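You operate a simulated robot arm through the tools that you are given. There is no shell and no other tool. Be economical: measure what you need, move in short steps, check, and stop when the job is done.

You run a simulated robot arm. Do the job below in one go: nothing can be reset, and whatever is moved stays where it is left.

## Task
Shut the right bench door. Put the hub on the steel shelf under the spout away on the top of the rusty drum. Put three of the nuts from the draining board on the top of the grey cabinet. Take the brass sleeve from the draining board and put it on top of the steel hub. Take the small jug on the top of the packing table and put it away on the top of the grey cabinet. Do these in any order. Set down upright: small jug.

The check looks at the end state, three seconds after you hand in, the way a careful person would. Anything else that was tipped, shoved, dropped, spilled or broken makes it a failure.

## Robot
A 7-joint arm with a fingered hand on a trunk, on a base that drives. Base frame: it is fixed to the floor where the robot stands at the start and does not move with it; the origin is under the middle of the robot, x ahead of it, y to its left, z up. Units: mm, rad, N and s.
With the tool pointing down near the work surface it reaches from about 400 to 740 mm from the robot's upright axis, wherever it stands. Its first joint turns from -2.897 to 2.897 rad. Places, roughly: brass sleeve (5x5x6 cm) [-4500, -2200, 900]; hub (8x8x5 cm) [-4900, -2900, 600]; nut (3x3x2 cm) [-4500, -2400, 900]; nut (4x3x2 cm) [-4600, -2200, 900]; right bench door [600, 100, 500]; small jug [-4250, -4750, 1000]; steel hub (6x6x5 cm) [-4500, -2100, 900]; top of the grey cabinet [-5400, -3300, 900]; top of the rusty drum [800, -8100, 900]. Payload 3.4 kg.
The TCP is the grasp point between the finger pads, 25 mm short of the fingertips. In the tool frame z runs along the fingers and y along their closing line. Largest opening 88 mm; the body of the gripper starts 29 mm behind the TCP. The gripper is a hand of 3 fingers: y runs from the thumb to the fingers, the wrist lies at [-13, -106, -174] in the tool frame.
Orientation is that of the tool frame in the base frame, as a unit quaternion [x, y, z, w]. With the fingers straight down and the wrist toward the robot, the tool's x, y and z point along [0, 1, 0], [1, 0, 0] and [0, 0, -1] of the base frame.

## Interface
- The arm moves only by the tool arm_command. Its argument "deltas" is one flat list of numbers, 6 for each row, row after row: the shift along the base's x, y, z in mm, then the turn, a rotation vector about the base's x, y, z in rad. In form: [tx, ty, tz, ax, ay, az, tx, ty, tz, ax, ay, az, ...]. A call has 1 to 10 rows; each row shifts and turns the commanded pose from where the row before left it. Rows are played at 5 a second. More than 50 mm and 0.15 rad between two rows, and nothing of the call is played. Where a pose cannot be reached the arm comes as near as it can. A force on the tool above 40 N (or 10 N above the force at the start of the call, whichever is more), or a blocked arm, ends the call early, and 0.2 s more pass. In this call time passes only in rows, and 0.2 s behind the last. The reply holds the time, the measured pose of the TCP, the force on the tool along the base axes, the opening and the grip force, in the units named above and with some noise, with the torque about the TCP (base axes, N m) and any sound that the robot's microphone picked up.
- Cameras (640 x 400 px; columns grow to the right, rows downward): "scene" is now at [18.7, 145.8, 1278.1]; the picture's right is [-0.15, -0.99, 0.00], its down [-0.71, 0.11, -0.70] and it looks along [0.69, -0.10, -0.71] (base axes); focal length 249 px, centre (320, 200). "wrist" rides on the gripper at [58, -85, -100] in the tool frame; the picture's right is [-0.67, 0.35, -0.66], its down [-0.69, -0.63, 0.37] and it looks along [-0.28, 0.69, 0.66] (tool axes); focal length 261 px, centre (320, 200). There is no depth. A picture from a camera that has moved, and an enlarged one, comes with that camera's place and axes in the base frame and with its lens.
- camera(camera): a new picture of that camera. No time passes.
- slide_trunk(by): slides the trunk up (or, below 0, down) by that many mm; the arm and the scene camera ride with it, the base frame stays. It gives what a move gives, with no picture.
- steer(legs): drives the robot by 1 to 6 legs, each [ahead, left, turn to the left] in mm, mm and rad, along the robot's own axes; the way and the turn of a leg run together, so that a leg with both is an arc; at most 1500 mm and 3.142 rad a leg. The arm and the cameras ride along, it lands a little off, and it stops where it bumps. It gives what a move gives.
- finger_targets(index, middle, thumb_bend, thumb_turn): sets how far each is bent, from 0 (flat) to 1 (curled in); at 0.3 the hand is open as for a grip, at 0.7 the pads meet at the TCP. One left out holds its place. A second passes; each finger stops where it meets its share of the squeeze, and holds until it gets a number again. It is the only way to open and close the hand. It gives what a move gives, with no picture; readings hold the bend of each and the force on the fingers (four entries, about 0 where the hand has none), thumb and palm. thumb_turn goes from beside the hand (0) to across from the fingers (1), as for a grip.
- pan_tilt(pan, tilt): turns the head with the scene camera to pan (to the left, within 2.705 rad either way) and tilt (down, from -0.506 to 1.204), counted from straight ahead of the robot. It gives what a move gives.
- zoom(camera, box): a new picture of the part [left, top, right, bottom] of that camera's present view, enlarged. No time passes.
- finish_job(): hands the job in; it is judged then, once.

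Go step by step. Nothing tells you exact positions but the pictures and the camera data: compare them with the known pose of the tool, close in by small moves and look again before you grip or let go. The budget is 196 turns and 162 pictures, counting those below and the enlarged ones. Unless the task says otherwise, let go and move clear before handing in, and close with one line.

The tools are called as a command line: name --argument value ..., lists and objects as JSON in quotes. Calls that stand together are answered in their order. arm_command: Moves the arm, as the interface text tells. Its arguments: {"type":"object","properties":{"deltas":{"type":"array"}},"required":["deltas"]} The other tools are called the same way: slide_trunk (by) slides the trunk up or down; finger_targets (index, middle, thumb_bend, thumb_turn) moves the fingers one by one; steer (legs) drives the base; pan_tilt (pan, tilt) turns the head that bears the scene camera; camera (camera) takes a picture; zoom (camera, box) takes an enlarged picture of a part of a camera's view; finish_job () hands the job in.

At the start:

```text
time_s: 0.0
ee_pos: [522.2, 194.8, 826.9]
tcp_rot: [0.707, 0.707, 0.0, -0.001]
wrist_force: [-0.5, -0.8, -0.3]
torque: [-0.01, 0.04, 0.01]
finger_gap: 87.7
grip_force: 0.0
shape: jaw
bend: [0.3, 0.3, 0.3, 0.98]
finger forces: [0.0, 0.0, 0.1, 0.0, 0.0, 0.0]
trunk travel left (down, up): [-300.0, 290.0]
robot x, y, heading: [-2.4, 3.0, -0.001]
head pan, tilt: [-0.148, 0.796]
```

scene: 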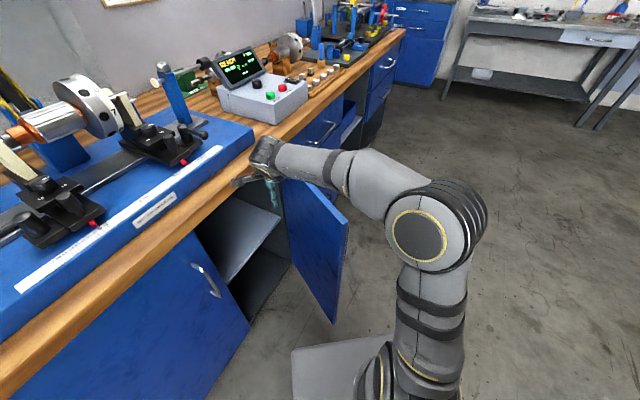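
wrist: 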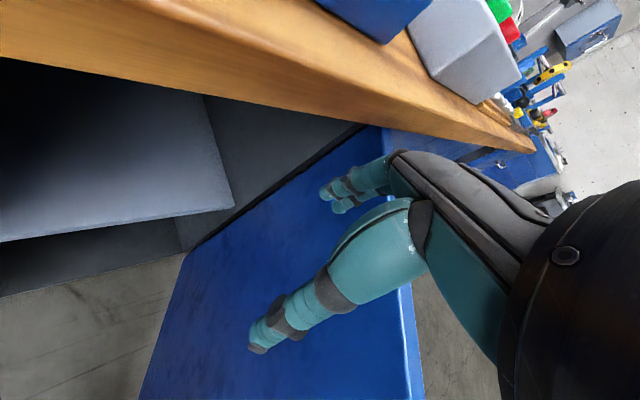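

I see the bench in front at an angle with its right door standing open, and the hand hovering near its hinge. I'll raise the trunk for a second viewpoint so I can triangulate the door.

slide_trunk --by 200

camera --camera "scene"

camera --camera "wrist"

```text
time_s: 2.2
ee_pos: [523.2, 195.8, 1027.2]
tcp_rot: [0.707, 0.707, 0.001, 0.0]
wrist_force: [0.2, 0.1, -0.1]
torque: [0.01, 0.02, 0.01]
finger_gap: 87.6
grip_force: 0.1
shape: jaw
bend: [0.3, 0.3, 0.3, 0.98]
finger forces: [0.0, 0.1, 0.0, 0.0, 0.0, 0.1]
trunk travel left (down, up): [-500.0, 90.0]
robot x, y, heading: [0.8, -2.5, 0.001]
head pan, tilt: [-0.148, 0.796]
```

```text
159 pictures are left
camera scene: at [18.8, 145.8, 1478.1], right [-0.15, -0.99, 0.0], down [-0.71, 0.11, -0.7], along [0.69, -0.1, -0.71], focal length 249 px, centre (320, 200)
```

scene: 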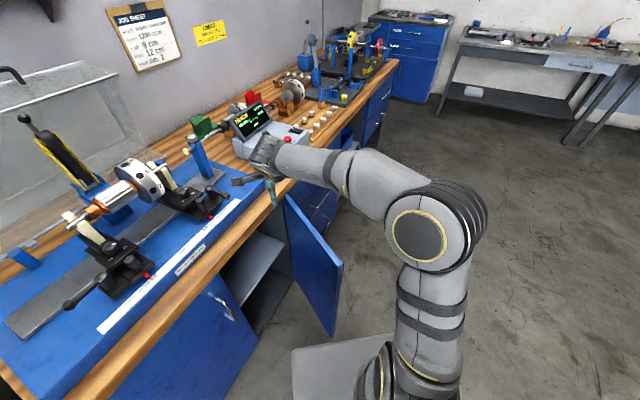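

```text
158 pictures are left
camera wrist: at [437.6, 253.7, 1127.6], right [0.35, -0.67, 0.66], down [-0.63, -0.69, -0.37], along [0.69, -0.28, -0.66], focal length 261 px, centre (320, 200)
```

wrist: 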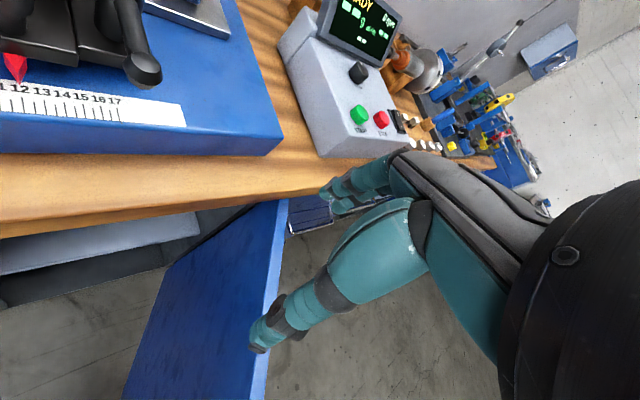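

The free door edge is about (380,33), z 127–825, with the hinge near (690,182). I'll take the hand to the door's outer (right) side, tilting the fingers forward.

arm_command --deltas '[-2, -44, 0, 0, -0.13, 0, -2, -44, 0, 0, -0.13, 0, -2, -44, 0, 0, -0.13, 0, -2, -44, 0, 0, -0.13, 0, -2, -44, 0, 0, -0.13, 0, -2, -44, 0, 0, -0.13, 0]'

slide_trunk --by -200

camera --camera "scene"

```text
time_s: 3.6
ee_pos: [514.0, -55.2, 1029.3]
tcp_rot: [0.669, 0.65, 0.248, 0.261]
wrist_force: [-0.1, 0.1, -0.4]
torque: [0.01, 0.02, 0.02]
finger_gap: 87.5
grip_force: 0.0
shape: jaw
bend: [0.3, 0.3, 0.3, 0.98]
finger forces: [0.0, 0.0, 0.0, 0.1, 0.0, 0.1]
out of reach, approached as far as the arm can: row 3, 4
trunk travel left (down, up): [-500.0, 90.0]
robot x, y, heading: [0.6, 2.6, 0.0]
head pan, tilt: [-0.148, 0.796]
```

```text
time_s: 5.7
ee_pos: [515.2, -54.4, 828.0]
tcp_rot: [0.669, 0.651, 0.246, 0.262]
wrist_force: [0.3, -0.1, -0.1]
torque: [0.01, 0.0, 0.0]
finger_gap: 87.7
grip_force: 0.0
shape: jaw
bend: [0.3, 0.3, 0.3, 0.98]
finger forces: [0.0, 0.1, 0.0, 0.1, 0.1, 0.0]
trunk travel left (down, up): [-300.0, 290.0]
robot x, y, heading: [2.3, 2.1, 0.003]
head pan, tilt: [-0.148, 0.796]
```

```text
157 pictures are left
camera scene: at [18.7, 145.8, 1278.2], right [-0.15, -0.99, 0.0], down [-0.71, 0.11, -0.7], along [0.69, -0.1, -0.71], focal length 249 px, centre (320, 200)
```

scene: 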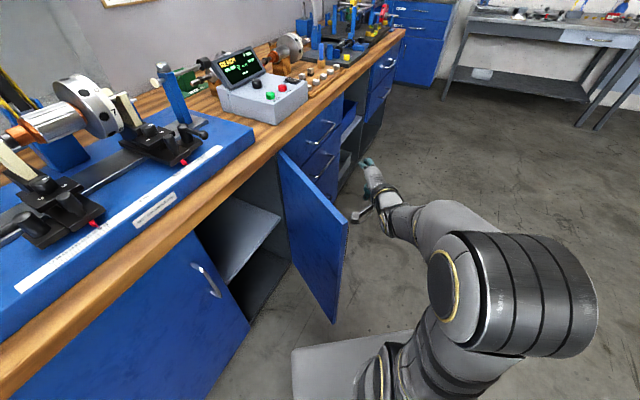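

The hand is now right of the door, with the door hinge near (675,178). I'll lower to mid-upper door height and sweep an arc to swing the door shut.

slide_trunk --by -120

arm_command --deltas '[-7, 40, 0, 0, 0, 0.1, -8, 45, 0, 0, 0, 0.1, -20, 45, 0, 0, 0, 0.1, -14, 44, 0, 0, 0, 0.1, -8, 46, 0, 0, 0, 0.1, 0, 46, 0, 0, 0, 0.1]'

camera --camera "scene"

```text
time_s: 7.2
ee_pos: [515.1, -56.0, 708.9]
tcp_rot: [0.669, 0.651, 0.247, 0.261]
wrist_force: [-0.1, 0.3, -0.3]
torque: [-0.02, 0.03, 0.06]
finger_gap: 87.5
grip_force: 0.0
shape: jaw
bend: [0.3, 0.3, 0.3, 0.98]
finger forces: [0.0, 0.0, 0.0, 0.0, 0.1, 0.0]
trunk travel left (down, up): [-180.0, 410.0]
robot x, y, heading: [1.1, 3.4, -0.004]
head pan, tilt: [-0.148, 0.796]
```

```text
time_s: 8.6
ee_pos: [454.9, 211.3, 707.6]
tcp_rot: [0.446, 0.82, 0.313, 0.176]
wrist_force: [0.5, -0.1, -0.4]
torque: [-0.01, -0.01, 0.0]
finger_gap: 87.6
grip_force: 0.0
shape: jaw
bend: [0.3, 0.3, 0.3, 0.98]
finger forces: [0.1, 0.0, 0.0, 0.0, 0.0, 0.1]
trunk travel left (down, up): [-180.0, 410.0]
robot x, y, heading: [2.3, 1.7, 0.002]
head pan, tilt: [-0.148, 0.796]
```

```text
156 pictures are left
camera scene: at [18.6, 145.6, 1158.1], right [-0.15, -0.99, 0.0], down [-0.71, 0.11, -0.7], along [0.69, -0.1, -0.71], focal length 249 px, centre (320, 200)
```

scene: 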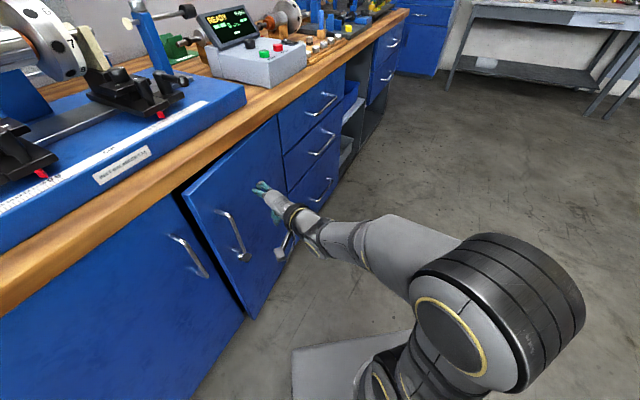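

The door is about 15–20° short of shut. I'll continue pushing along the bench's inward normal.

arm_command --deltas '[10, 22, 0, 0, 0, 0.1, 12, 20, 0, 0, 0, 0.1, 14, 20, 0, 0, 0, 0, 14, 20, 0, 0, 0, 0, 14, 20, 0, 0, 0, 0]'

camera --camera "scene"

```text
time_s: 9.6
ee_pos: [501.6, 277.3, 710.7]
tcp_rot: [0.367, 0.857, 0.33, 0.148]
wrist_force: [-23.2, -25.2, 6.4]
torque: [0.42, -0.34, 0.03]
finger_gap: 80.4
grip_force: 0.0
shape: jaw
bend: [0.46, 0.36, 0.3, 0.98]
finger forces: [20.3, 13.3, 0.0, 0.0, 0.0, 0.0]
trunk travel left (down, up): [-180.0, 410.0]
robot x, y, heading: [2.3, -3.3, -0.004]
head pan, tilt: [-0.148, 0.796]
stopped in row 4: the force on the tool passed its limit at 50 N (the readings are from after the stop); the commanded pose is now the measured one
```

```text
155 pictures are left
camera scene: at [15.5, 142.2, 1158.7], right [-0.15, -0.99, 0.0], down [-0.7, 0.11, -0.7], along [0.69, -0.1, -0.71], focal length 249 px, centre (320, 200)
```

scene: 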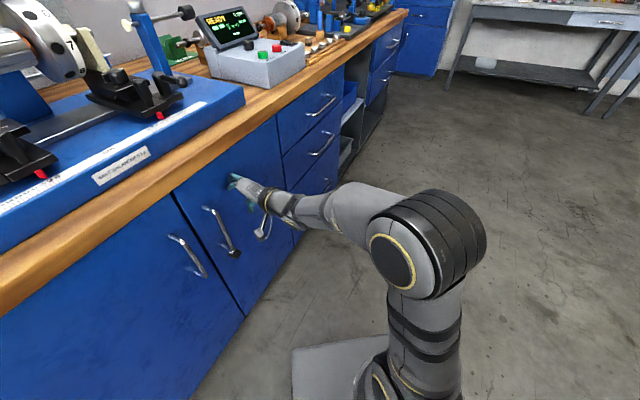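

The door looks shut. I'll back off and check with an enlarged view.

arm_command --deltas '[-16, -24, 0, 0, 0, 0, -24, -36, 0, 0, 0, 0, -24, -36, 0, 0, 0, 0, -10, -45, 0, 0, 0, -0.1, 0, -45, 0, 0, 0, -0.1, 0, -45, 0, 0, 0, -0.1]'

zoom --camera "scene" --box '[100, 100, 350, 320]'

```text
time_s: 11.0
ee_pos: [448.6, 48.3, 714.8]
tcp_rot: [0.489, 0.794, 0.304, 0.193]
wrist_force: [0.0, -0.9, 0.6]
torque: [-0.03, -0.01, 0.0]
finger_gap: 87.4
grip_force: 0.0
shape: jaw
bend: [0.3, 0.3, 0.3, 0.98]
finger forces: [0.1, 0.0, 0.0, 0.0, 0.0, 0.0]
out of reach, approached as far as the arm can: row 5, 6
trunk travel left (down, up): [-180.0, 410.0]
robot x, y, heading: [3.5, -2.1, 0.0]
head pan, tilt: [-0.148, 0.796]
```

```text
1.82 times, centred on (225, 210) of scene
camera zoom: at [18.5, 145.5, 1158.1], right [-0.15, -0.99, 0.0], down [-0.71, 0.11, -0.7], along [0.69, -0.1, -0.71], focal length 452 px, centre (493, 182)
```

zoom: 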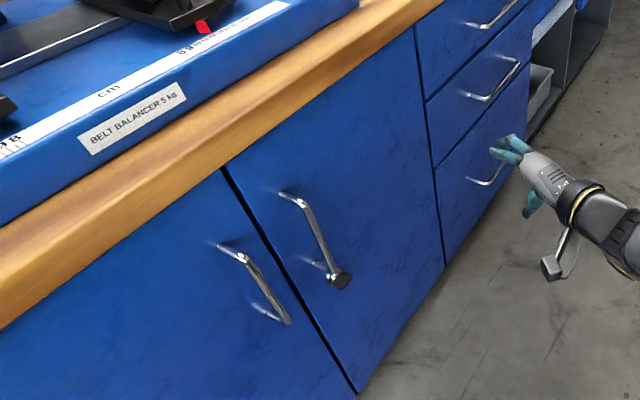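

The right door is shut flush. Now I'll look behind toward the other places before driving.

pan_tilt --pan -2.69 --tilt 0.2

camera --camera "scene"

pan_tilt --pan -1.7 --tilt 0.2

camera --camera "scene"

```text
time_s: 13.3
ee_pos: [448.3, 49.5, 714.2]
tcp_rot: [0.488, 0.795, 0.303, 0.193]
wrist_force: [-0.8, -0.1, 0.1]
torque: [0.02, -0.01, 0.02]
finger_gap: 87.6
grip_force: 0.2
shape: jaw
bend: [0.3, 0.3, 0.3, 0.98]
finger forces: [0.1, 0.0, 0.0, 0.0, 0.0, 0.0]
trunk travel left (down, up): [-180.0, 410.0]
robot x, y, heading: [1.3, -1.7, 0.0]
head pan, tilt: [-2.69, 0.201]
```

```text
153 pictures are left
camera scene: at [-145.2, 116.7, 1211.5], right [-0.44, 0.9, 0.0], down [0.18, 0.09, -0.98], along [-0.88, -0.43, -0.2], focal length 249 px, centre (320, 200)
```

scene: 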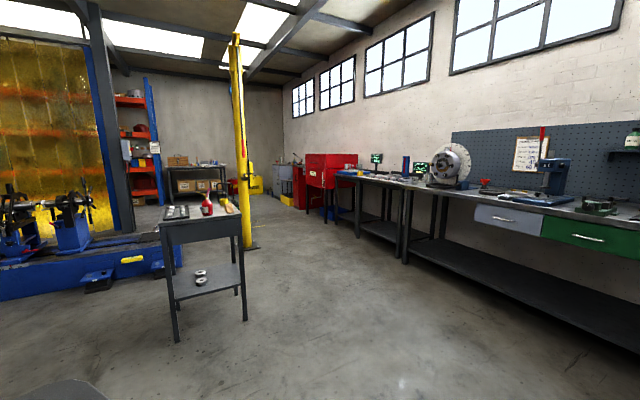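

```text
time_s: 14.6
ee_pos: [448.0, 49.3, 714.3]
tcp_rot: [0.488, 0.796, 0.302, 0.192]
wrist_force: [-1.1, 0.4, 0.0]
torque: [-0.02, -0.04, 0.03]
finger_gap: 87.6
grip_force: 0.1
shape: jaw
bend: [0.3, 0.3, 0.3, 0.98]
finger forces: [0.0, 0.0, 0.0, 0.1, 0.0, 0.1]
trunk travel left (down, up): [-180.0, 410.0]
robot x, y, heading: [-3.8, -0.4, 0.002]
head pan, tilt: [-1.7, 0.201]
```

```text
152 pictures are left
camera scene: at [-73.6, 65.0, 1211.5], right [-0.99, 0.13, 0.0], down [0.03, 0.2, -0.98], along [-0.13, -0.97, -0.2], focal length 249 px, centre (320, 200)
```

scene: 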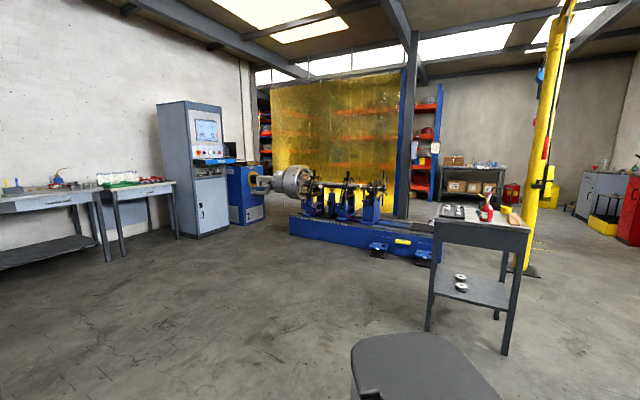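

The sink and cabinets lie at the far end past a yellow post and a trolley; wall benches run alongside. I'll back away, turn, and drive down the aisle part way.

steer --legs '[[-400, 0, 0], [0, 0, -2.878], [1346, 0, 0], [0, 0, 0.369], [1000, 0, 0]]'

pan_tilt --pan 0 --tilt 0.3

camera --camera "scene"

```text
time_s: 36.1
ee_pos: [-2853.3, -1214.1, 715.0]
tcp_rot: [0.906, -0.224, -0.092, 0.347]
wrist_force: [0.3, 0.5, 0.2]
torque: [0.01, -0.02, 0.0]
finger_gap: 87.5
grip_force: 0.0
shape: jaw
bend: [0.3, 0.3, 0.3, 0.98]
finger forces: [0.0, 0.0, 0.0, 0.0, 0.0, 0.1]
trunk travel left (down, up): [-180.0, 410.0]
robot x, y, heading: [-2517.1, -913.0, -2.531]
head pan, tilt: [-1.7, 0.201]
```

```text
time_s: 37.8
ee_pos: [-2853.7, -1213.8, 715.8]
tcp_rot: [0.906, -0.224, -0.092, 0.348]
wrist_force: [0.5, 0.8, 0.3]
torque: [0.02, 0.0, -0.01]
finger_gap: 87.7
grip_force: 0.0
shape: jaw
bend: [0.3, 0.3, 0.3, 0.98]
finger forces: [0.0, 0.0, 0.0, 0.1, 0.0, 0.0]
trunk travel left (down, up): [-180.0, 410.0]
robot x, y, heading: [-2518.2, -914.1, -2.524]
head pan, tilt: [0.0, 0.3]
```

```text
151 pictures are left
camera scene: at [-2453.4, -1062.9, 1202.2], right [-0.58, 0.82, 0.0], down [0.24, 0.17, -0.96], along [-0.78, -0.55, -0.3], focal length 249 px, centre (320, 200)
```

scene: 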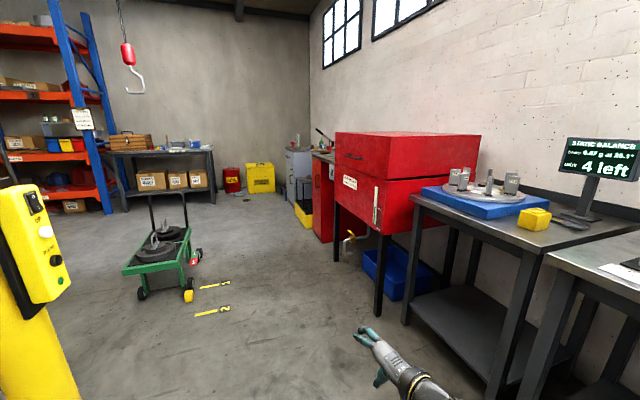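

I see a red washer, a red-cabinet counter beyond it, the grey cabinet at the end and the packing table at left. I'll drive closer and look toward the sink.

steer --legs '[[0, 0, 0.25], [1300, 0, 0], [0, 0, -0.4]]'

camera --camera "scene"

```text
time_s: 46.3
ee_pos: [-3728.0, -2135.6, 715.1]
tcp_rot: [0.886, -0.294, -0.119, 0.339]
wrist_force: [-0.4, 0.6, 0.2]
torque: [0.0, -0.06, 0.0]
finger_gap: 87.5
grip_force: 0.1
shape: jaw
bend: [0.3, 0.3, 0.3, 0.98]
finger forces: [0.1, 0.1, 0.0, 0.0, 0.1, 0.0]
trunk travel left (down, up): [-180.0, 410.0]
robot x, y, heading: [-3347.3, -1891.1, -2.672]
head pan, tilt: [0.0, 0.3]
```

```text
150 pictures are left
camera scene: at [-3308.3, -2048.2, 1202.2], right [-0.45, 0.89, 0.0], down [0.26, 0.13, -0.96], along [-0.85, -0.43, -0.3], focal length 249 px, centre (320, 200)
```

scene: 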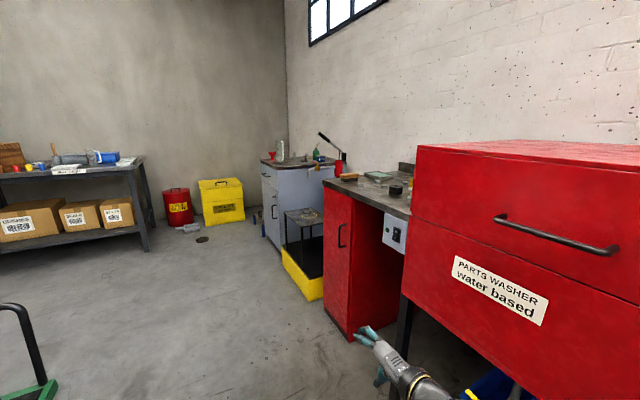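

I can see the draining board counter (front edge ≈ (-4101,-2128) to (-4451,-2610)), the steel shelf over the yellow basin, and the grey cabinet. I'll raise the arm clear and drive to stand in front of the draining board.

slide_trunk --by 400

steer --legs '[[0, 0, 0.4], [930, 0, 0], [0, 0, -1.5]]'

pan_tilt --pan 0.0 --tilt 0.7

camera --camera "scene"

```text
time_s: 50.1
ee_pos: [-3727.9, -2135.2, 1115.4]
tcp_rot: [0.886, -0.294, -0.118, 0.34]
wrist_force: [0.3, 0.0, -0.9]
torque: [0.02, -0.01, -0.01]
finger_gap: 87.8
grip_force: 0.0
shape: jaw
bend: [0.3, 0.3, 0.3, 0.98]
finger forces: [0.0, 0.0, 0.0, 0.0, 0.1, 0.0]
trunk travel left (down, up): [-580.0, 10.0]
robot x, y, heading: [-3345.9, -1888.6, -2.683]
head pan, tilt: [0.0, 0.3]
```

```text
time_s: 59.9
ee_pos: [-4338.7, -2373.1, 1116.1]
tcp_rot: [-0.604, 0.712, 0.278, -0.228]
wrist_force: [0.1, 0.0, 0.5]
torque: [0.01, 0.02, 0.02]
finger_gap: 87.7
grip_force: 0.1
shape: jaw
bend: [0.3, 0.3, 0.3, 0.98]
finger forces: [0.0, 0.0, 0.0, 0.0, 0.0, 0.1]
trunk travel left (down, up): [-580.0, 10.0]
robot x, y, heading: [-3944.1, -2597.5, 2.511]
head pan, tilt: [0.0, 0.3]
```

```text
time_s: 60.7
ee_pos: [-4336.6, -2372.4, 1116.2]
tcp_rot: [-0.604, 0.711, 0.278, -0.229]
wrist_force: [0.0, 0.0, -0.4]
torque: [0.03, 0.02, 0.0]
finger_gap: 87.5
grip_force: 0.1
shape: jaw
bend: [0.3, 0.3, 0.3, 0.98]
finger forces: [0.0, 0.1, 0.0, 0.1, 0.0, 0.0]
trunk travel left (down, up): [-580.0, 10.0]
robot x, y, heading: [-3949.4, -2597.6, 2.51]
head pan, tilt: [0.0, 0.7]
```

```text
149 pictures are left
camera scene: at [-4060.8, -2710.2, 1566.2], right [0.59, 0.81, 0.0], down [0.52, -0.38, -0.77], along [-0.62, 0.45, -0.64], focal length 249 px, centre (320, 200)
```

scene: 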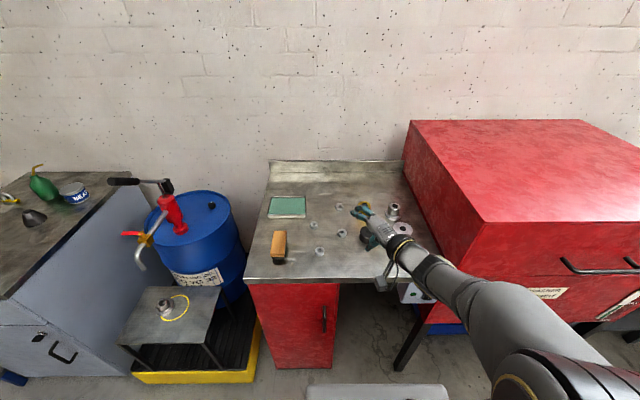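

I see the draining board with nuts, a brush, and the sleeve/hub by the hand, plus the shelf with the hub. I'll zoom in on both.

zoom --camera "scene" --box '[240, 160, 440, 285]'

zoom --camera "scene" --box '[100, 260, 260, 380]'

zoom --camera "scene" --box '[0, 150, 260, 310]'

camera --camera "wrist"

```text
3.20 times, centred on (340, 222) of scene
camera zoom: at [-4060.8, -2710.2, 1566.2], right [0.59, 0.81, 0.0], down [0.52, -0.38, -0.77], along [-0.62, 0.45, -0.64], focal length 796 px, centre (256, 128)
```

zoom: 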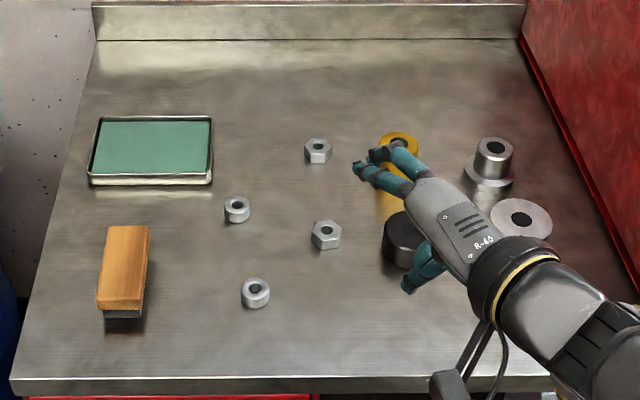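

```text
3.33 times, centred on (180, 320) of scene
camera zoom: at [-4060.8, -2710.2, 1566.2], right [0.59, 0.81, 0.0], down [0.52, -0.38, -0.77], along [-0.62, 0.45, -0.64], focal length 829 px, centre (787, -200)
```

zoom: 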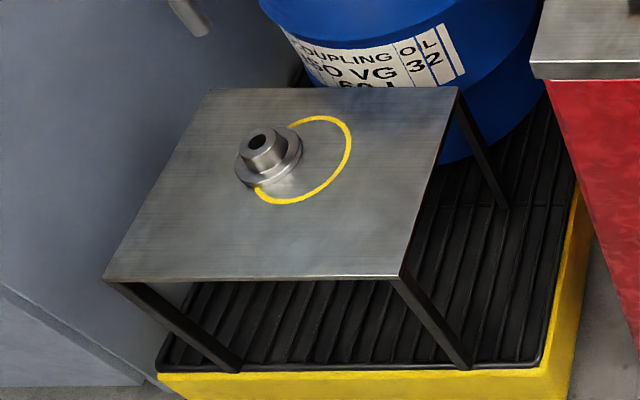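

```text
2.46 times, centred on (130, 230) of scene
camera zoom: at [-4060.8, -2710.2, 1566.2], right [0.59, 0.81, 0.0], down [0.52, -0.38, -0.77], along [-0.62, 0.45, -0.64], focal length 612 px, centre (788, 126)
```

zoom: 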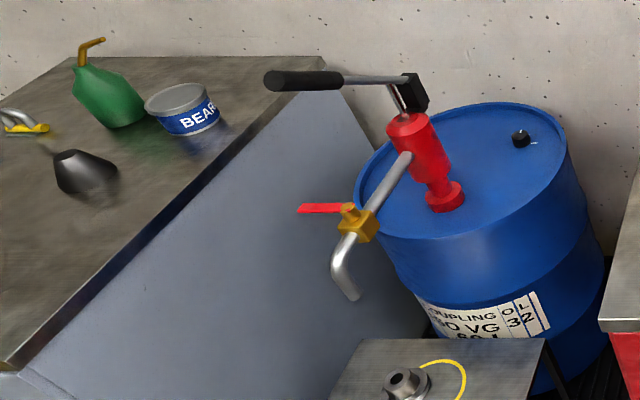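

```text
145 pictures are left
camera wrist: at [-4219.4, -2450.4, 1132.3], right [0.29, 0.62, 0.73], down [0.33, 0.65, -0.69], along [-0.9, 0.44, -0.02], focal length 261 px, centre (320, 200)
```

wrist: 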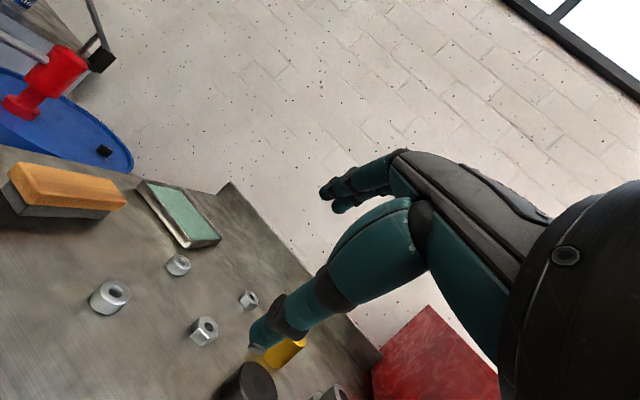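

The four small pieces sit at about (-4616,-2212), (-4500,-2295), (-4592,-2353), (-4482,-2405). I'll zoom to see which are truly nuts.

zoom --camera "wrist" --box '[60, 230, 300, 380]'

zoom --camera "scene" --box '[300, 195, 360, 260]'

```text
2.67 times, centred on (180, 305) of wrist
camera zoom: at [-4219.4, -2450.4, 1132.3], right [0.29, 0.62, 0.73], down [0.33, 0.65, -0.69], along [-0.9, 0.44, -0.02], focal length 695 px, centre (693, -80)
```

zoom: 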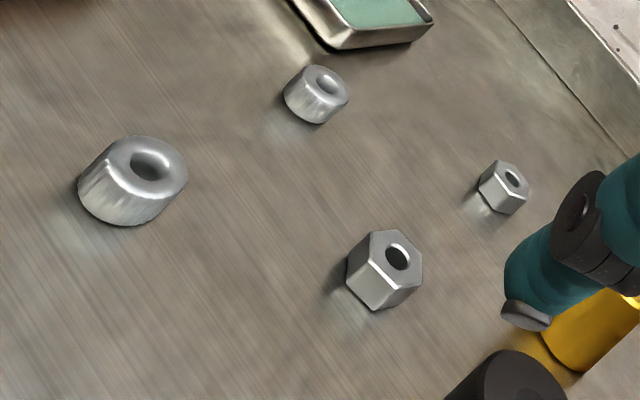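

```text
6.15 times, centred on (330, 228) of scene
camera zoom: at [-4060.8, -2710.2, 1566.2], right [0.59, 0.81, 0.0], down [0.52, -0.38, -0.77], along [-0.62, 0.45, -0.64], focal length 1530 px, centre (258, 31)
```

zoom: 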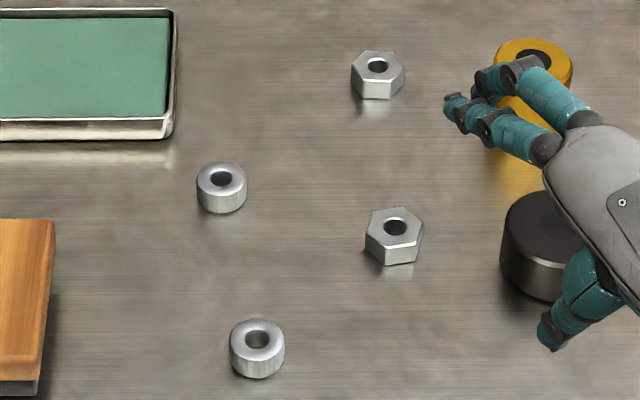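

All four pieces are taken as nuts (two hex, two round); brass sleeve ≈(-4528,-2167), steel hub ≈(-4464,-2072). I'll straighten the hand and hover above the nearest round nut.

arm_command --deltas '[-29, -6.6, -13, -0.0263, -0.1452, 0, -29, -6.6, -13, -0.0263, -0.1452, 0, -29, -6.6, -13, -0.0263, -0.1452, 0, -29, -6.6, -13, -0.0263, -0.1452, 0, -29, -6.6, -13, -0.0263, -0.1452, 0]'

slide_trunk --by -60

camera --camera "scene"

camera --camera "wrist"

```text
time_s: 61.9
ee_pos: [-4482.9, -2405.5, 1049.9]
tcp_rot: [-0.647, 0.762, -0.001, 0.001]
wrist_force: [0.2, 0.1, 0.2]
torque: [-0.02, -0.02, 0.03]
finger_gap: 87.9
grip_force: 0.1
shape: jaw
bend: [0.3, 0.3, 0.3, 0.98]
finger forces: [0.0, 0.1, 0.0, 0.0, 0.0, 0.0]
trunk travel left (down, up): [-580.0, 10.0]
robot x, y, heading: [-3943.5, -2594.4, 2.509]
head pan, tilt: [0.0, 0.7]
```

```text
time_s: 62.9
ee_pos: [-4482.7, -2407.0, 990.1]
tcp_rot: [-0.647, 0.762, -0.002, -0.001]
wrist_force: [0.0, 0.4, -0.6]
torque: [0.02, -0.03, -0.01]
finger_gap: 87.8
grip_force: 0.0
shape: jaw
bend: [0.3, 0.3, 0.3, 0.98]
finger forces: [0.1, 0.0, 0.0, 0.1, 0.1, 0.0]
trunk travel left (down, up): [-520.0, 70.0]
robot x, y, heading: [-3946.2, -2596.7, 2.508]
head pan, tilt: [0.0, 0.7]
```

```text
142 pictures are left
camera scene: at [-4060.8, -2710.2, 1506.1], right [0.59, 0.81, 0.0], down [0.52, -0.38, -0.77], along [-0.62, 0.45, -0.64], focal length 249 px, centre (320, 200)
```

scene: 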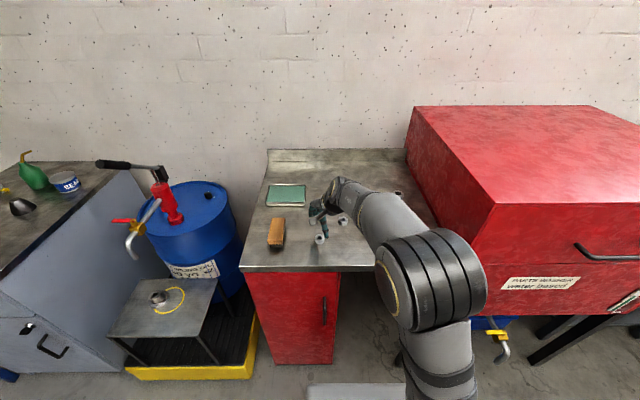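

```text
141 pictures are left
camera wrist: at [-4408.0, -2475.9, 1091.1], right [-0.24, 0.72, 0.65], down [0.73, 0.57, -0.37], along [-0.64, 0.39, -0.66], focal length 261 px, centre (320, 200)
```

wrist: 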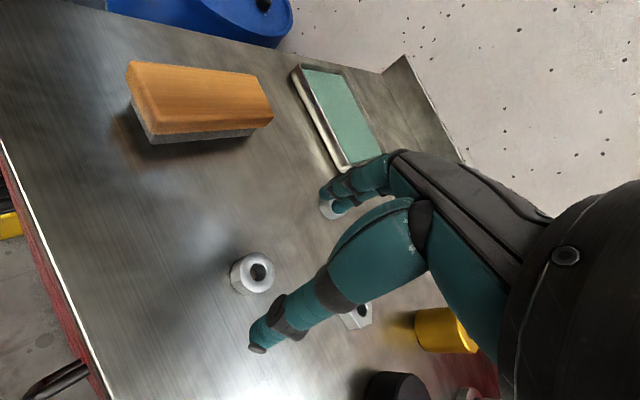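

The nut is right beneath the TCP ((-4483,-2404), table ≈ 902). I'll descend to just above the table and grip.

arm_command --deltas '[0, 1, -30, 0, 0, 0, 0, 0, -18, 0, 0, 0, 0, 0, -8, 0, 0, 0]'

camera --camera "wrist"

zoom --camera "scene" --box '[260, 150, 400, 270]'

```text
time_s: 63.7
ee_pos: [-4481.2, -2404.4, 934.2]
tcp_rot: [-0.647, 0.762, -0.001, 0.0]
wrist_force: [-0.2, -0.6, 0.8]
torque: [0.0, -0.01, 0.0]
finger_gap: 87.6
grip_force: 0.1
shape: jaw
bend: [0.3, 0.3, 0.3, 0.98]
finger forces: [0.1, 0.1, 0.1, 0.0, 0.0, 0.1]
trunk travel left (down, up): [-520.0, 70.0]
robot x, y, heading: [-3945.3, -2597.7, 2.507]
head pan, tilt: [0.0, 0.7]
```

```text
140 pictures are left
camera wrist: at [-4407.3, -2475.0, 1034.5], right [-0.24, 0.72, 0.65], down [0.73, 0.57, -0.37], along [-0.64, 0.39, -0.66], focal length 261 px, centre (320, 200)
```

wrist: 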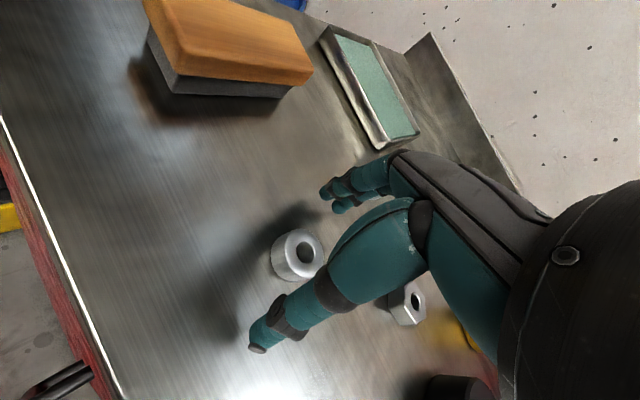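

```text
3.33 times, centred on (330, 210) of scene
camera zoom: at [-4060.8, -2710.2, 1506.1], right [0.59, 0.81, 0.0], down [0.52, -0.38, -0.76], along [-0.62, 0.45, -0.64], focal length 829 px, centre (287, 167)
```

zoom: 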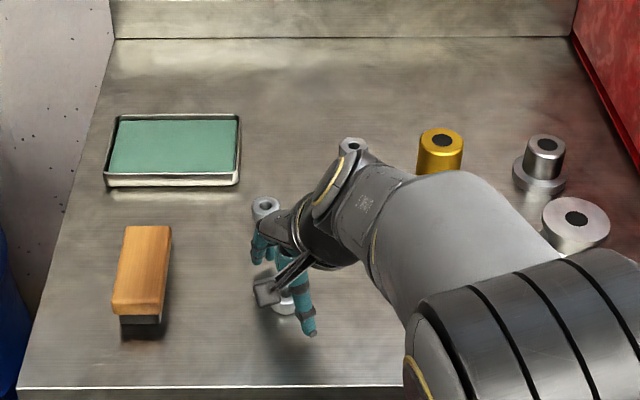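

The nut stays centred. I'll go down a few more mm in small steps watching the force.

arm_command --deltas '[1, -1, -4, 0, 0, 0, 0, 0, -3, 0, 0, 0]'

finger_targets --index 0.7 --middle 0.7 --thumb_bend 0.7

camera --camera "wrist"

```text
time_s: 64.3
ee_pos: [-4480.9, -2405.1, 927.6]
tcp_rot: [-0.647, 0.762, -0.001, 0.001]
wrist_force: [0.3, -0.1, 0.4]
torque: [0.01, 0.0, 0.01]
finger_gap: 87.8
grip_force: 0.0
shape: jaw
bend: [0.3, 0.3, 0.3, 0.98]
finger forces: [0.0, 0.1, 0.0, 0.0, 0.0, 0.1]
trunk travel left (down, up): [-520.0, 70.0]
robot x, y, heading: [-3946.8, -2597.1, 2.515]
head pan, tilt: [0.0, 0.7]
```

```text
time_s: 65.3
ee_pos: [-4481.2, -2406.1, 928.0]
tcp_rot: [-0.647, 0.762, 0.0, -0.001]
wrist_force: [-3.7, 0.6, 13.1]
torque: [0.09, 0.23, 0.01]
finger_gap: 19.6
grip_force: 13.5
shape: fingers
bend: [0.62, 0.63, 0.6, 0.96]
finger forces: [4.9, 14.8, 0.0, 0.0, 8.5, 0.1]
trunk travel left (down, up): [-520.0, 70.0]
robot x, y, heading: [-3946.0, -2598.0, 2.513]
head pan, tilt: [0.0, 0.7]
```

```text
138 pictures are left
camera wrist: at [-4406.7, -2476.0, 1028.6], right [-0.23, 0.72, 0.65], down [0.73, 0.57, -0.37], along [-0.64, 0.39, -0.66], focal length 261 px, centre (320, 200)
```

wrist: 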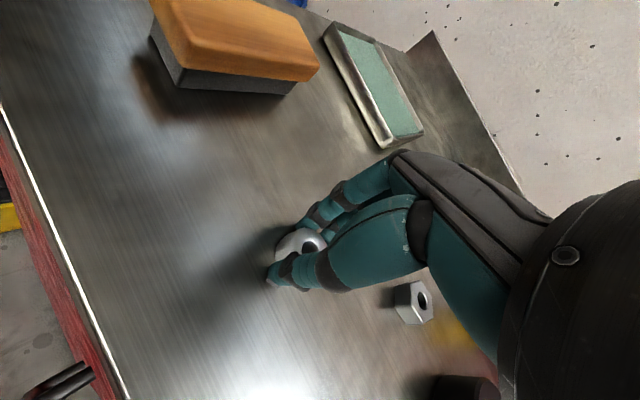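

The fingers have closed on the nut. I'll lift and check.

arm_command --deltas '[0, 0, 10, 0, 0, 0, 0, 0, 30, 0, 0, 0, 0, 0, 40, 0, 0, 0]'

camera --camera "wrist"

```text
time_s: 66.1
ee_pos: [-4480.6, -2405.2, 1008.9]
tcp_rot: [-0.648, 0.762, -0.002, 0.001]
wrist_force: [0.9, 1.0, -1.3]
torque: [0.01, 0.05, 0.02]
finger_gap: 19.6
grip_force: 8.9
shape: fingers
bend: [0.62, 0.65, 0.6, 0.96]
finger forces: [4.4, 4.7, 0.0, 0.0, 9.1, 0.0]
trunk travel left (down, up): [-520.0, 70.0]
robot x, y, heading: [-3943.9, -2596.5, 2.514]
head pan, tilt: [0.0, 0.7]
```

```text
137 pictures are left
camera wrist: at [-4406.2, -2475.5, 1108.9], right [-0.24, 0.72, 0.65], down [0.73, 0.57, -0.37], along [-0.64, 0.39, -0.66], focal length 261 px, centre (320, 200)
```

wrist: 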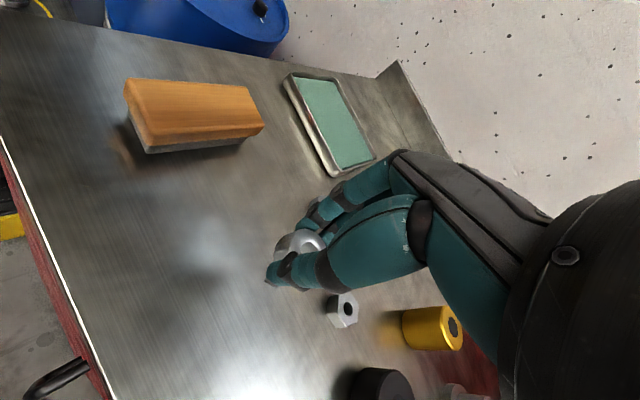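

The nut is held. I'll retract and raise the arm, then slide sideways left along the fronts to the grey cabinet.

arm_command --deltas '[26, -19, 25, 0, 0, 0, 26, -19, 25, 0, 0, 0, 26, -19, 25, 0, 0, 0, 26, -19, 25, 0, 0, 0]'

slide_trunk --by 65

steer --legs '[[0, 900, 0]]'

pan_tilt --pan 0.4 --tilt 0.7

camera --camera "scene"

```text
time_s: 67.1
ee_pos: [-4377.2, -2481.5, 1109.1]
tcp_rot: [-0.648, 0.762, -0.002, -0.001]
wrist_force: [0.5, 0.1, -0.9]
torque: [0.0, 0.0, 0.01]
finger_gap: 19.5
grip_force: 8.9
shape: fingers
bend: [0.63, 0.65, 0.6, 0.95]
finger forces: [4.3, 4.6, 0.1, 0.0, 8.8, 0.1]
trunk travel left (down, up): [-520.0, 70.0]
robot x, y, heading: [-3948.5, -2595.3, 2.512]
head pan, tilt: [0.0, 0.7]
```

```text
time_s: 68.2
ee_pos: [-4377.5, -2482.7, 1173.6]
tcp_rot: [-0.647, 0.762, -0.001, 0.0]
wrist_force: [-0.3, 0.5, -0.5]
torque: [-0.02, 0.02, 0.02]
finger_gap: 19.3
grip_force: 8.9
shape: fingers
bend: [0.63, 0.65, 0.6, 0.95]
finger forces: [4.3, 4.6, 0.0, 0.0, 8.8, 0.0]
trunk travel left (down, up): [-585.0, 5.0]
robot x, y, heading: [-3948.8, -2599.5, 2.509]
head pan, tilt: [0.0, 0.7]
```

```text
time_s: 72.9
ee_pos: [-4906.3, -3207.1, 1172.9]
tcp_rot: [-0.648, 0.762, -0.001, 0.0]
wrist_force: [0.4, -0.9, -0.8]
torque: [0.02, 0.04, -0.04]
finger_gap: 19.4
grip_force: 9.0
shape: fingers
bend: [0.63, 0.65, 0.6, 0.95]
finger forces: [4.4, 4.7, 0.1, 0.0, 8.8, 0.0]
trunk travel left (down, up): [-585.0, 5.0]
robot x, y, heading: [-4473.5, -3322.9, 2.511]
head pan, tilt: [0.0, 0.7]
```

```text
time_s: 73.8
ee_pos: [-4905.4, -3206.7, 1172.8]
tcp_rot: [-0.648, 0.762, -0.002, 0.0]
wrist_force: [0.6, -0.2, -0.5]
torque: [0.02, -0.01, 0.02]
finger_gap: 19.5
grip_force: 8.8
shape: fingers
bend: [0.63, 0.65, 0.6, 0.95]
finger forces: [4.3, 4.6, 0.0, 0.0, 8.8, 0.0]
trunk travel left (down, up): [-585.0, 5.0]
robot x, y, heading: [-4471.5, -3322.2, 2.512]
head pan, tilt: [0.4, 0.7]
```

```text
136 pictures are left
camera scene: at [-4603.7, -3465.7, 1571.1], right [0.23, 0.97, 0.0], down [0.63, -0.15, -0.76], along [-0.74, 0.18, -0.64], focal length 249 px, centre (320, 200)
```

scene: 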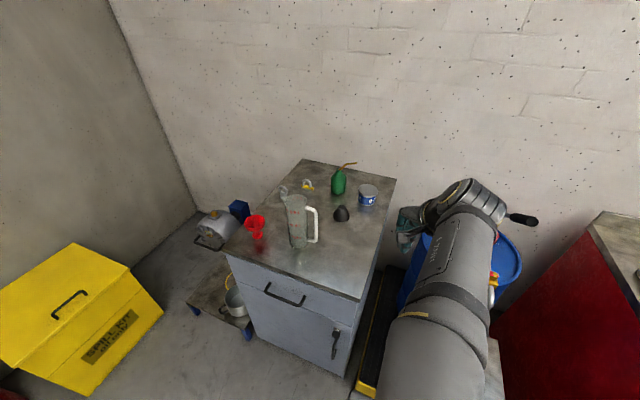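

I see the grey cabinet top with a clear area near its front-right corner (≈(-4927,-3277)). I'll move over a spot at (-5077,-3227), lower the trunk and take a second view for height.

arm_command --deltas '[-43, -5, 0, 0, 0, 0, -43, -5, 0, 0, 0, 0, -43, -5, 0, 0, 0, 0, -42, -5, 0, 0, 0, 0]'

slide_trunk --by -180

camera --camera "scene"

camera --camera "wrist"

```text
time_s: 74.8
ee_pos: [-5078.0, -3228.2, 1172.9]
tcp_rot: [-0.647, 0.762, -0.003, 0.001]
wrist_force: [0.1, 0.3, -0.7]
torque: [-0.02, -0.01, -0.01]
finger_gap: 19.4
grip_force: 9.0
shape: fingers
bend: [0.63, 0.65, 0.6, 0.95]
finger forces: [4.3, 4.6, 0.0, 0.1, 8.7, 0.1]
trunk travel left (down, up): [-585.0, 5.0]
robot x, y, heading: [-4476.1, -3322.5, 2.512]
head pan, tilt: [0.4, 0.7]
```

```text
time_s: 76.8
ee_pos: [-5076.5, -3227.4, 992.8]
tcp_rot: [-0.648, 0.762, -0.001, 0.001]
wrist_force: [0.4, 0.1, -0.3]
torque: [0.01, -0.01, -0.03]
finger_gap: 19.3
grip_force: 8.6
shape: fingers
bend: [0.63, 0.65, 0.6, 0.95]
finger forces: [4.2, 4.6, 0.1, 0.1, 8.7, 0.0]
trunk travel left (down, up): [-405.0, 185.0]
robot x, y, heading: [-4478.7, -3321.7, 2.507]
head pan, tilt: [0.4, 0.7]
```

```text
135 pictures are left
camera scene: at [-4603.7, -3465.7, 1391.1], right [0.23, 0.97, 0.0], down [0.63, -0.15, -0.76], along [-0.74, 0.17, -0.64], focal length 249 px, centre (320, 200)
```

scene: 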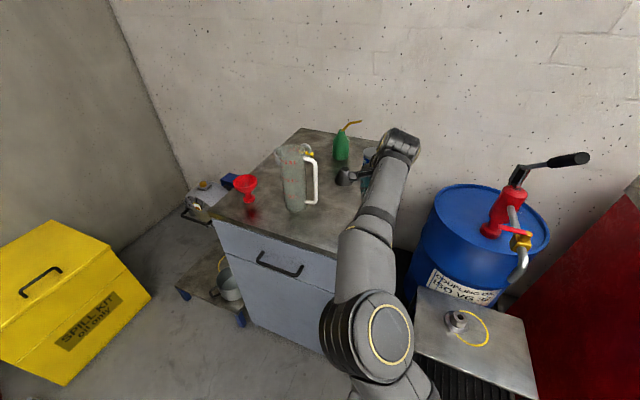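

```text
134 pictures are left
camera wrist: at [-5003.0, -3297.6, 1094.6], right [-0.24, 0.72, 0.65], down [0.73, 0.57, -0.37], along [-0.64, 0.39, -0.66], focal length 261 px, centre (320, 200)
```

wrist: 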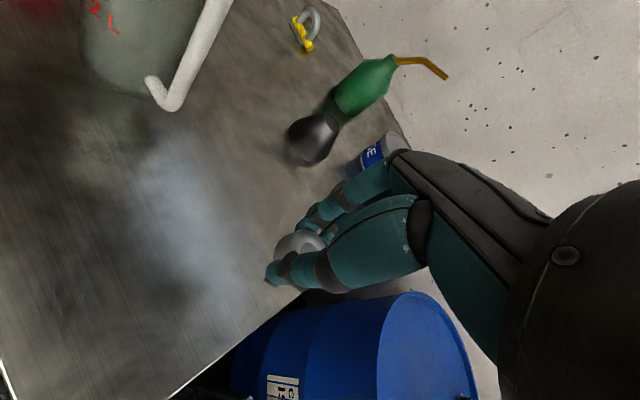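

Rough triangulation agrees with a top near 900. I'll descend carefully and feel for contact.

arm_command --deltas '[0, 0, -30, 0, 0, 0, 0, 0, -20, 0, 0, 0]'

camera --camera "wrist"

arm_command --deltas '[0, 0, -3, 0, 0, 0, 0, 0, -3, 0, 0, 0]'

arm_command --deltas '[0, 0, -2, 0, 0, 0, 0, 0, -2, 0, 0, 0]'

```text
time_s: 77.4
ee_pos: [-5077.2, -3227.6, 944.0]
tcp_rot: [-0.647, 0.762, 0.0, 0.0]
wrist_force: [0.3, -0.3, -0.9]
torque: [-0.01, -0.01, -0.01]
finger_gap: 19.2
grip_force: 9.3
shape: fingers
bend: [0.63, 0.65, 0.6, 0.95]
finger forces: [4.3, 4.6, 0.0, 0.0, 8.7, 0.0]
trunk travel left (down, up): [-405.0, 185.0]
robot x, y, heading: [-4478.3, -3321.1, 2.511]
head pan, tilt: [0.4, 0.7]
```

```text
133 pictures are left
camera wrist: at [-5003.6, -3298.0, 1044.3], right [-0.24, 0.72, 0.65], down [0.73, 0.58, -0.37], along [-0.64, 0.39, -0.66], focal length 261 px, centre (320, 200)
```

wrist: 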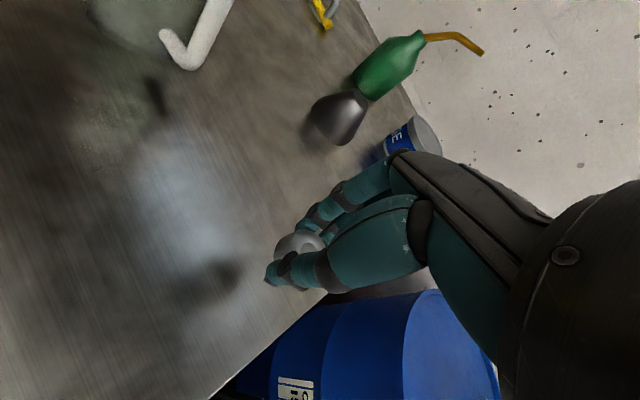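

```text
time_s: 78.0
ee_pos: [-5077.7, -3227.8, 937.8]
tcp_rot: [-0.648, 0.762, -0.001, 0.0]
wrist_force: [-0.3, 0.3, -0.9]
torque: [0.0, -0.03, 0.0]
finger_gap: 19.3
grip_force: 9.1
shape: fingers
bend: [0.63, 0.65, 0.6, 0.95]
finger forces: [4.3, 4.6, 0.0, 0.0, 8.7, 0.0]
trunk travel left (down, up): [-405.0, 185.0]
robot x, y, heading: [-4476.8, -3321.7, 2.51]
head pan, tilt: [0.4, 0.7]
```

```text
time_s: 78.6
ee_pos: [-5076.7, -3228.4, 933.4]
tcp_rot: [-0.648, 0.761, -0.001, 0.0]
wrist_force: [0.3, 0.6, -1.0]
torque: [0.0, 0.0, -0.02]
finger_gap: 19.3
grip_force: 9.0
shape: fingers
bend: [0.63, 0.65, 0.6, 0.95]
finger forces: [4.3, 4.6, 0.0, 0.1, 8.7, 0.0]
trunk travel left (down, up): [-405.0, 185.0]
robot x, y, heading: [-4471.5, -3323.9, 2.51]
head pan, tilt: [0.4, 0.7]
```

No contact yet. I'll keep lowering in small rows.

arm_command --deltas '[0, 0, -3, 0, 0, 0, 0, 0, -3, 0, 0, 0, 0, 0, -3, 0, 0, 0]'

arm_command --deltas '[0, 0, -3, 0, 0, 0, 0, 0, -3, 0, 0, 0]'

arm_command --deltas '[0, 0, -3, 0, 0, 0, 0, 0, -3, 0, 0, 0]'

camera --camera "wrist"

```text
time_s: 79.4
ee_pos: [-5077.1, -3227.4, 924.2]
tcp_rot: [-0.648, 0.762, -0.002, 0.0]
wrist_force: [-0.4, 0.4, -1.5]
torque: [0.0, -0.02, 0.0]
finger_gap: 19.2
grip_force: 8.7
shape: fingers
bend: [0.63, 0.65, 0.6, 0.95]
finger forces: [4.3, 4.6, 0.0, 0.0, 8.8, 0.0]
trunk travel left (down, up): [-405.0, 185.0]
robot x, y, heading: [-4474.4, -3324.2, 2.516]
head pan, tilt: [0.4, 0.7]
```

```text
time_s: 80.0
ee_pos: [-5077.4, -3227.4, 919.3]
tcp_rot: [-0.648, 0.762, -0.001, 0.0]
wrist_force: [-0.1, -0.4, -0.7]
torque: [-0.01, 0.01, 0.02]
finger_gap: 19.4
grip_force: 8.6
shape: fingers
bend: [0.63, 0.65, 0.6, 0.95]
finger forces: [4.3, 4.6, 0.0, 0.0, 8.7, 0.0]
trunk travel left (down, up): [-405.0, 185.0]
robot x, y, heading: [-4480.1, -3323.4, 2.508]
head pan, tilt: [0.4, 0.7]
```

```text
time_s: 80.6
ee_pos: [-5076.7, -3226.7, 912.0]
tcp_rot: [-0.648, 0.761, 0.0, 0.0]
wrist_force: [0.7, -0.6, -1.1]
torque: [0.0, 0.05, -0.02]
finger_gap: 19.7
grip_force: 8.7
shape: fingers
bend: [0.63, 0.65, 0.6, 0.95]
finger forces: [4.4, 4.6, 0.0, 0.0, 8.8, 0.0]
trunk travel left (down, up): [-405.0, 185.0]
robot x, y, heading: [-4476.0, -3323.1, 2.513]
head pan, tilt: [0.4, 0.7]
```

```text
132 pictures are left
camera wrist: at [-5003.2, -3297.8, 1013.5], right [-0.24, 0.72, 0.65], down [0.73, 0.57, -0.37], along [-0.64, 0.39, -0.66], focal length 261 px, centre (320, 200)
```

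wrist: 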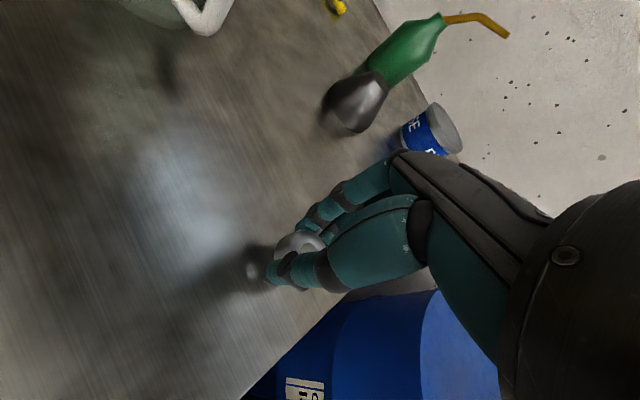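

The nut's reflection suggests the top is at about 868, so roughly 18 mm to go. I'll lower on.

arm_command --deltas '[0, 0, -4, 0, 0, 0, 0, 0, -4, 0, 0, 0, 0, 0, -3, 0, 0, 0]'

arm_command --deltas '[0, 0, -2, 0, 0, 0, 0, 0, -2, 0, 0, 0]'

zoom --camera "wrist" --box '[200, 190, 360, 310]'

```text
time_s: 81.4
ee_pos: [-5076.4, -3226.5, 902.0]
tcp_rot: [-0.649, 0.761, -0.001, 0.001]
wrist_force: [0.2, 0.3, -0.3]
torque: [0.04, -0.01, -0.01]
finger_gap: 19.2
grip_force: 8.7
shape: fingers
bend: [0.63, 0.65, 0.6, 0.95]
finger forces: [4.3, 4.6, 0.1, 0.0, 8.6, 0.0]
trunk travel left (down, up): [-405.0, 185.0]
robot x, y, heading: [-4476.1, -3324.8, 2.507]
head pan, tilt: [0.4, 0.7]
```

```text
time_s: 82.0
ee_pos: [-5076.3, -3227.4, 897.6]
tcp_rot: [-0.648, 0.762, -0.002, 0.0]
wrist_force: [-0.2, 0.5, -0.2]
torque: [0.0, -0.02, -0.01]
finger_gap: 19.6
grip_force: 9.0
shape: fingers
bend: [0.63, 0.65, 0.6, 0.95]
finger forces: [4.3, 4.5, 0.0, 0.0, 8.5, 0.0]
trunk travel left (down, up): [-405.0, 185.0]
robot x, y, heading: [-4474.8, -3320.5, 2.515]
head pan, tilt: [0.4, 0.7]
```

```text
3.33 times, centred on (280, 250) of wrist
camera zoom: at [-5002.9, -3297.4, 998.6], right [-0.24, 0.72, 0.65], down [0.73, 0.57, -0.37], along [-0.64, 0.39, -0.66], focal length 869 px, centre (453, 33)
```

zoom: 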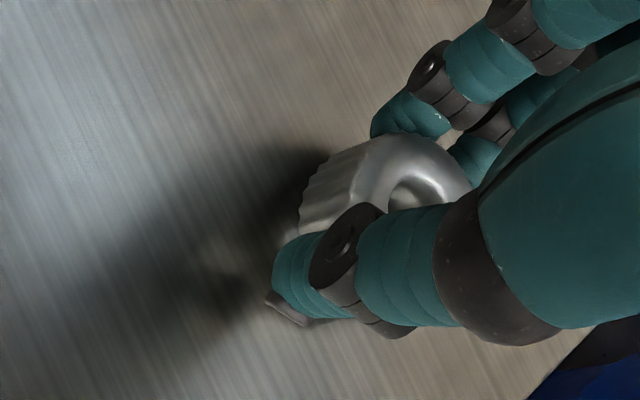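

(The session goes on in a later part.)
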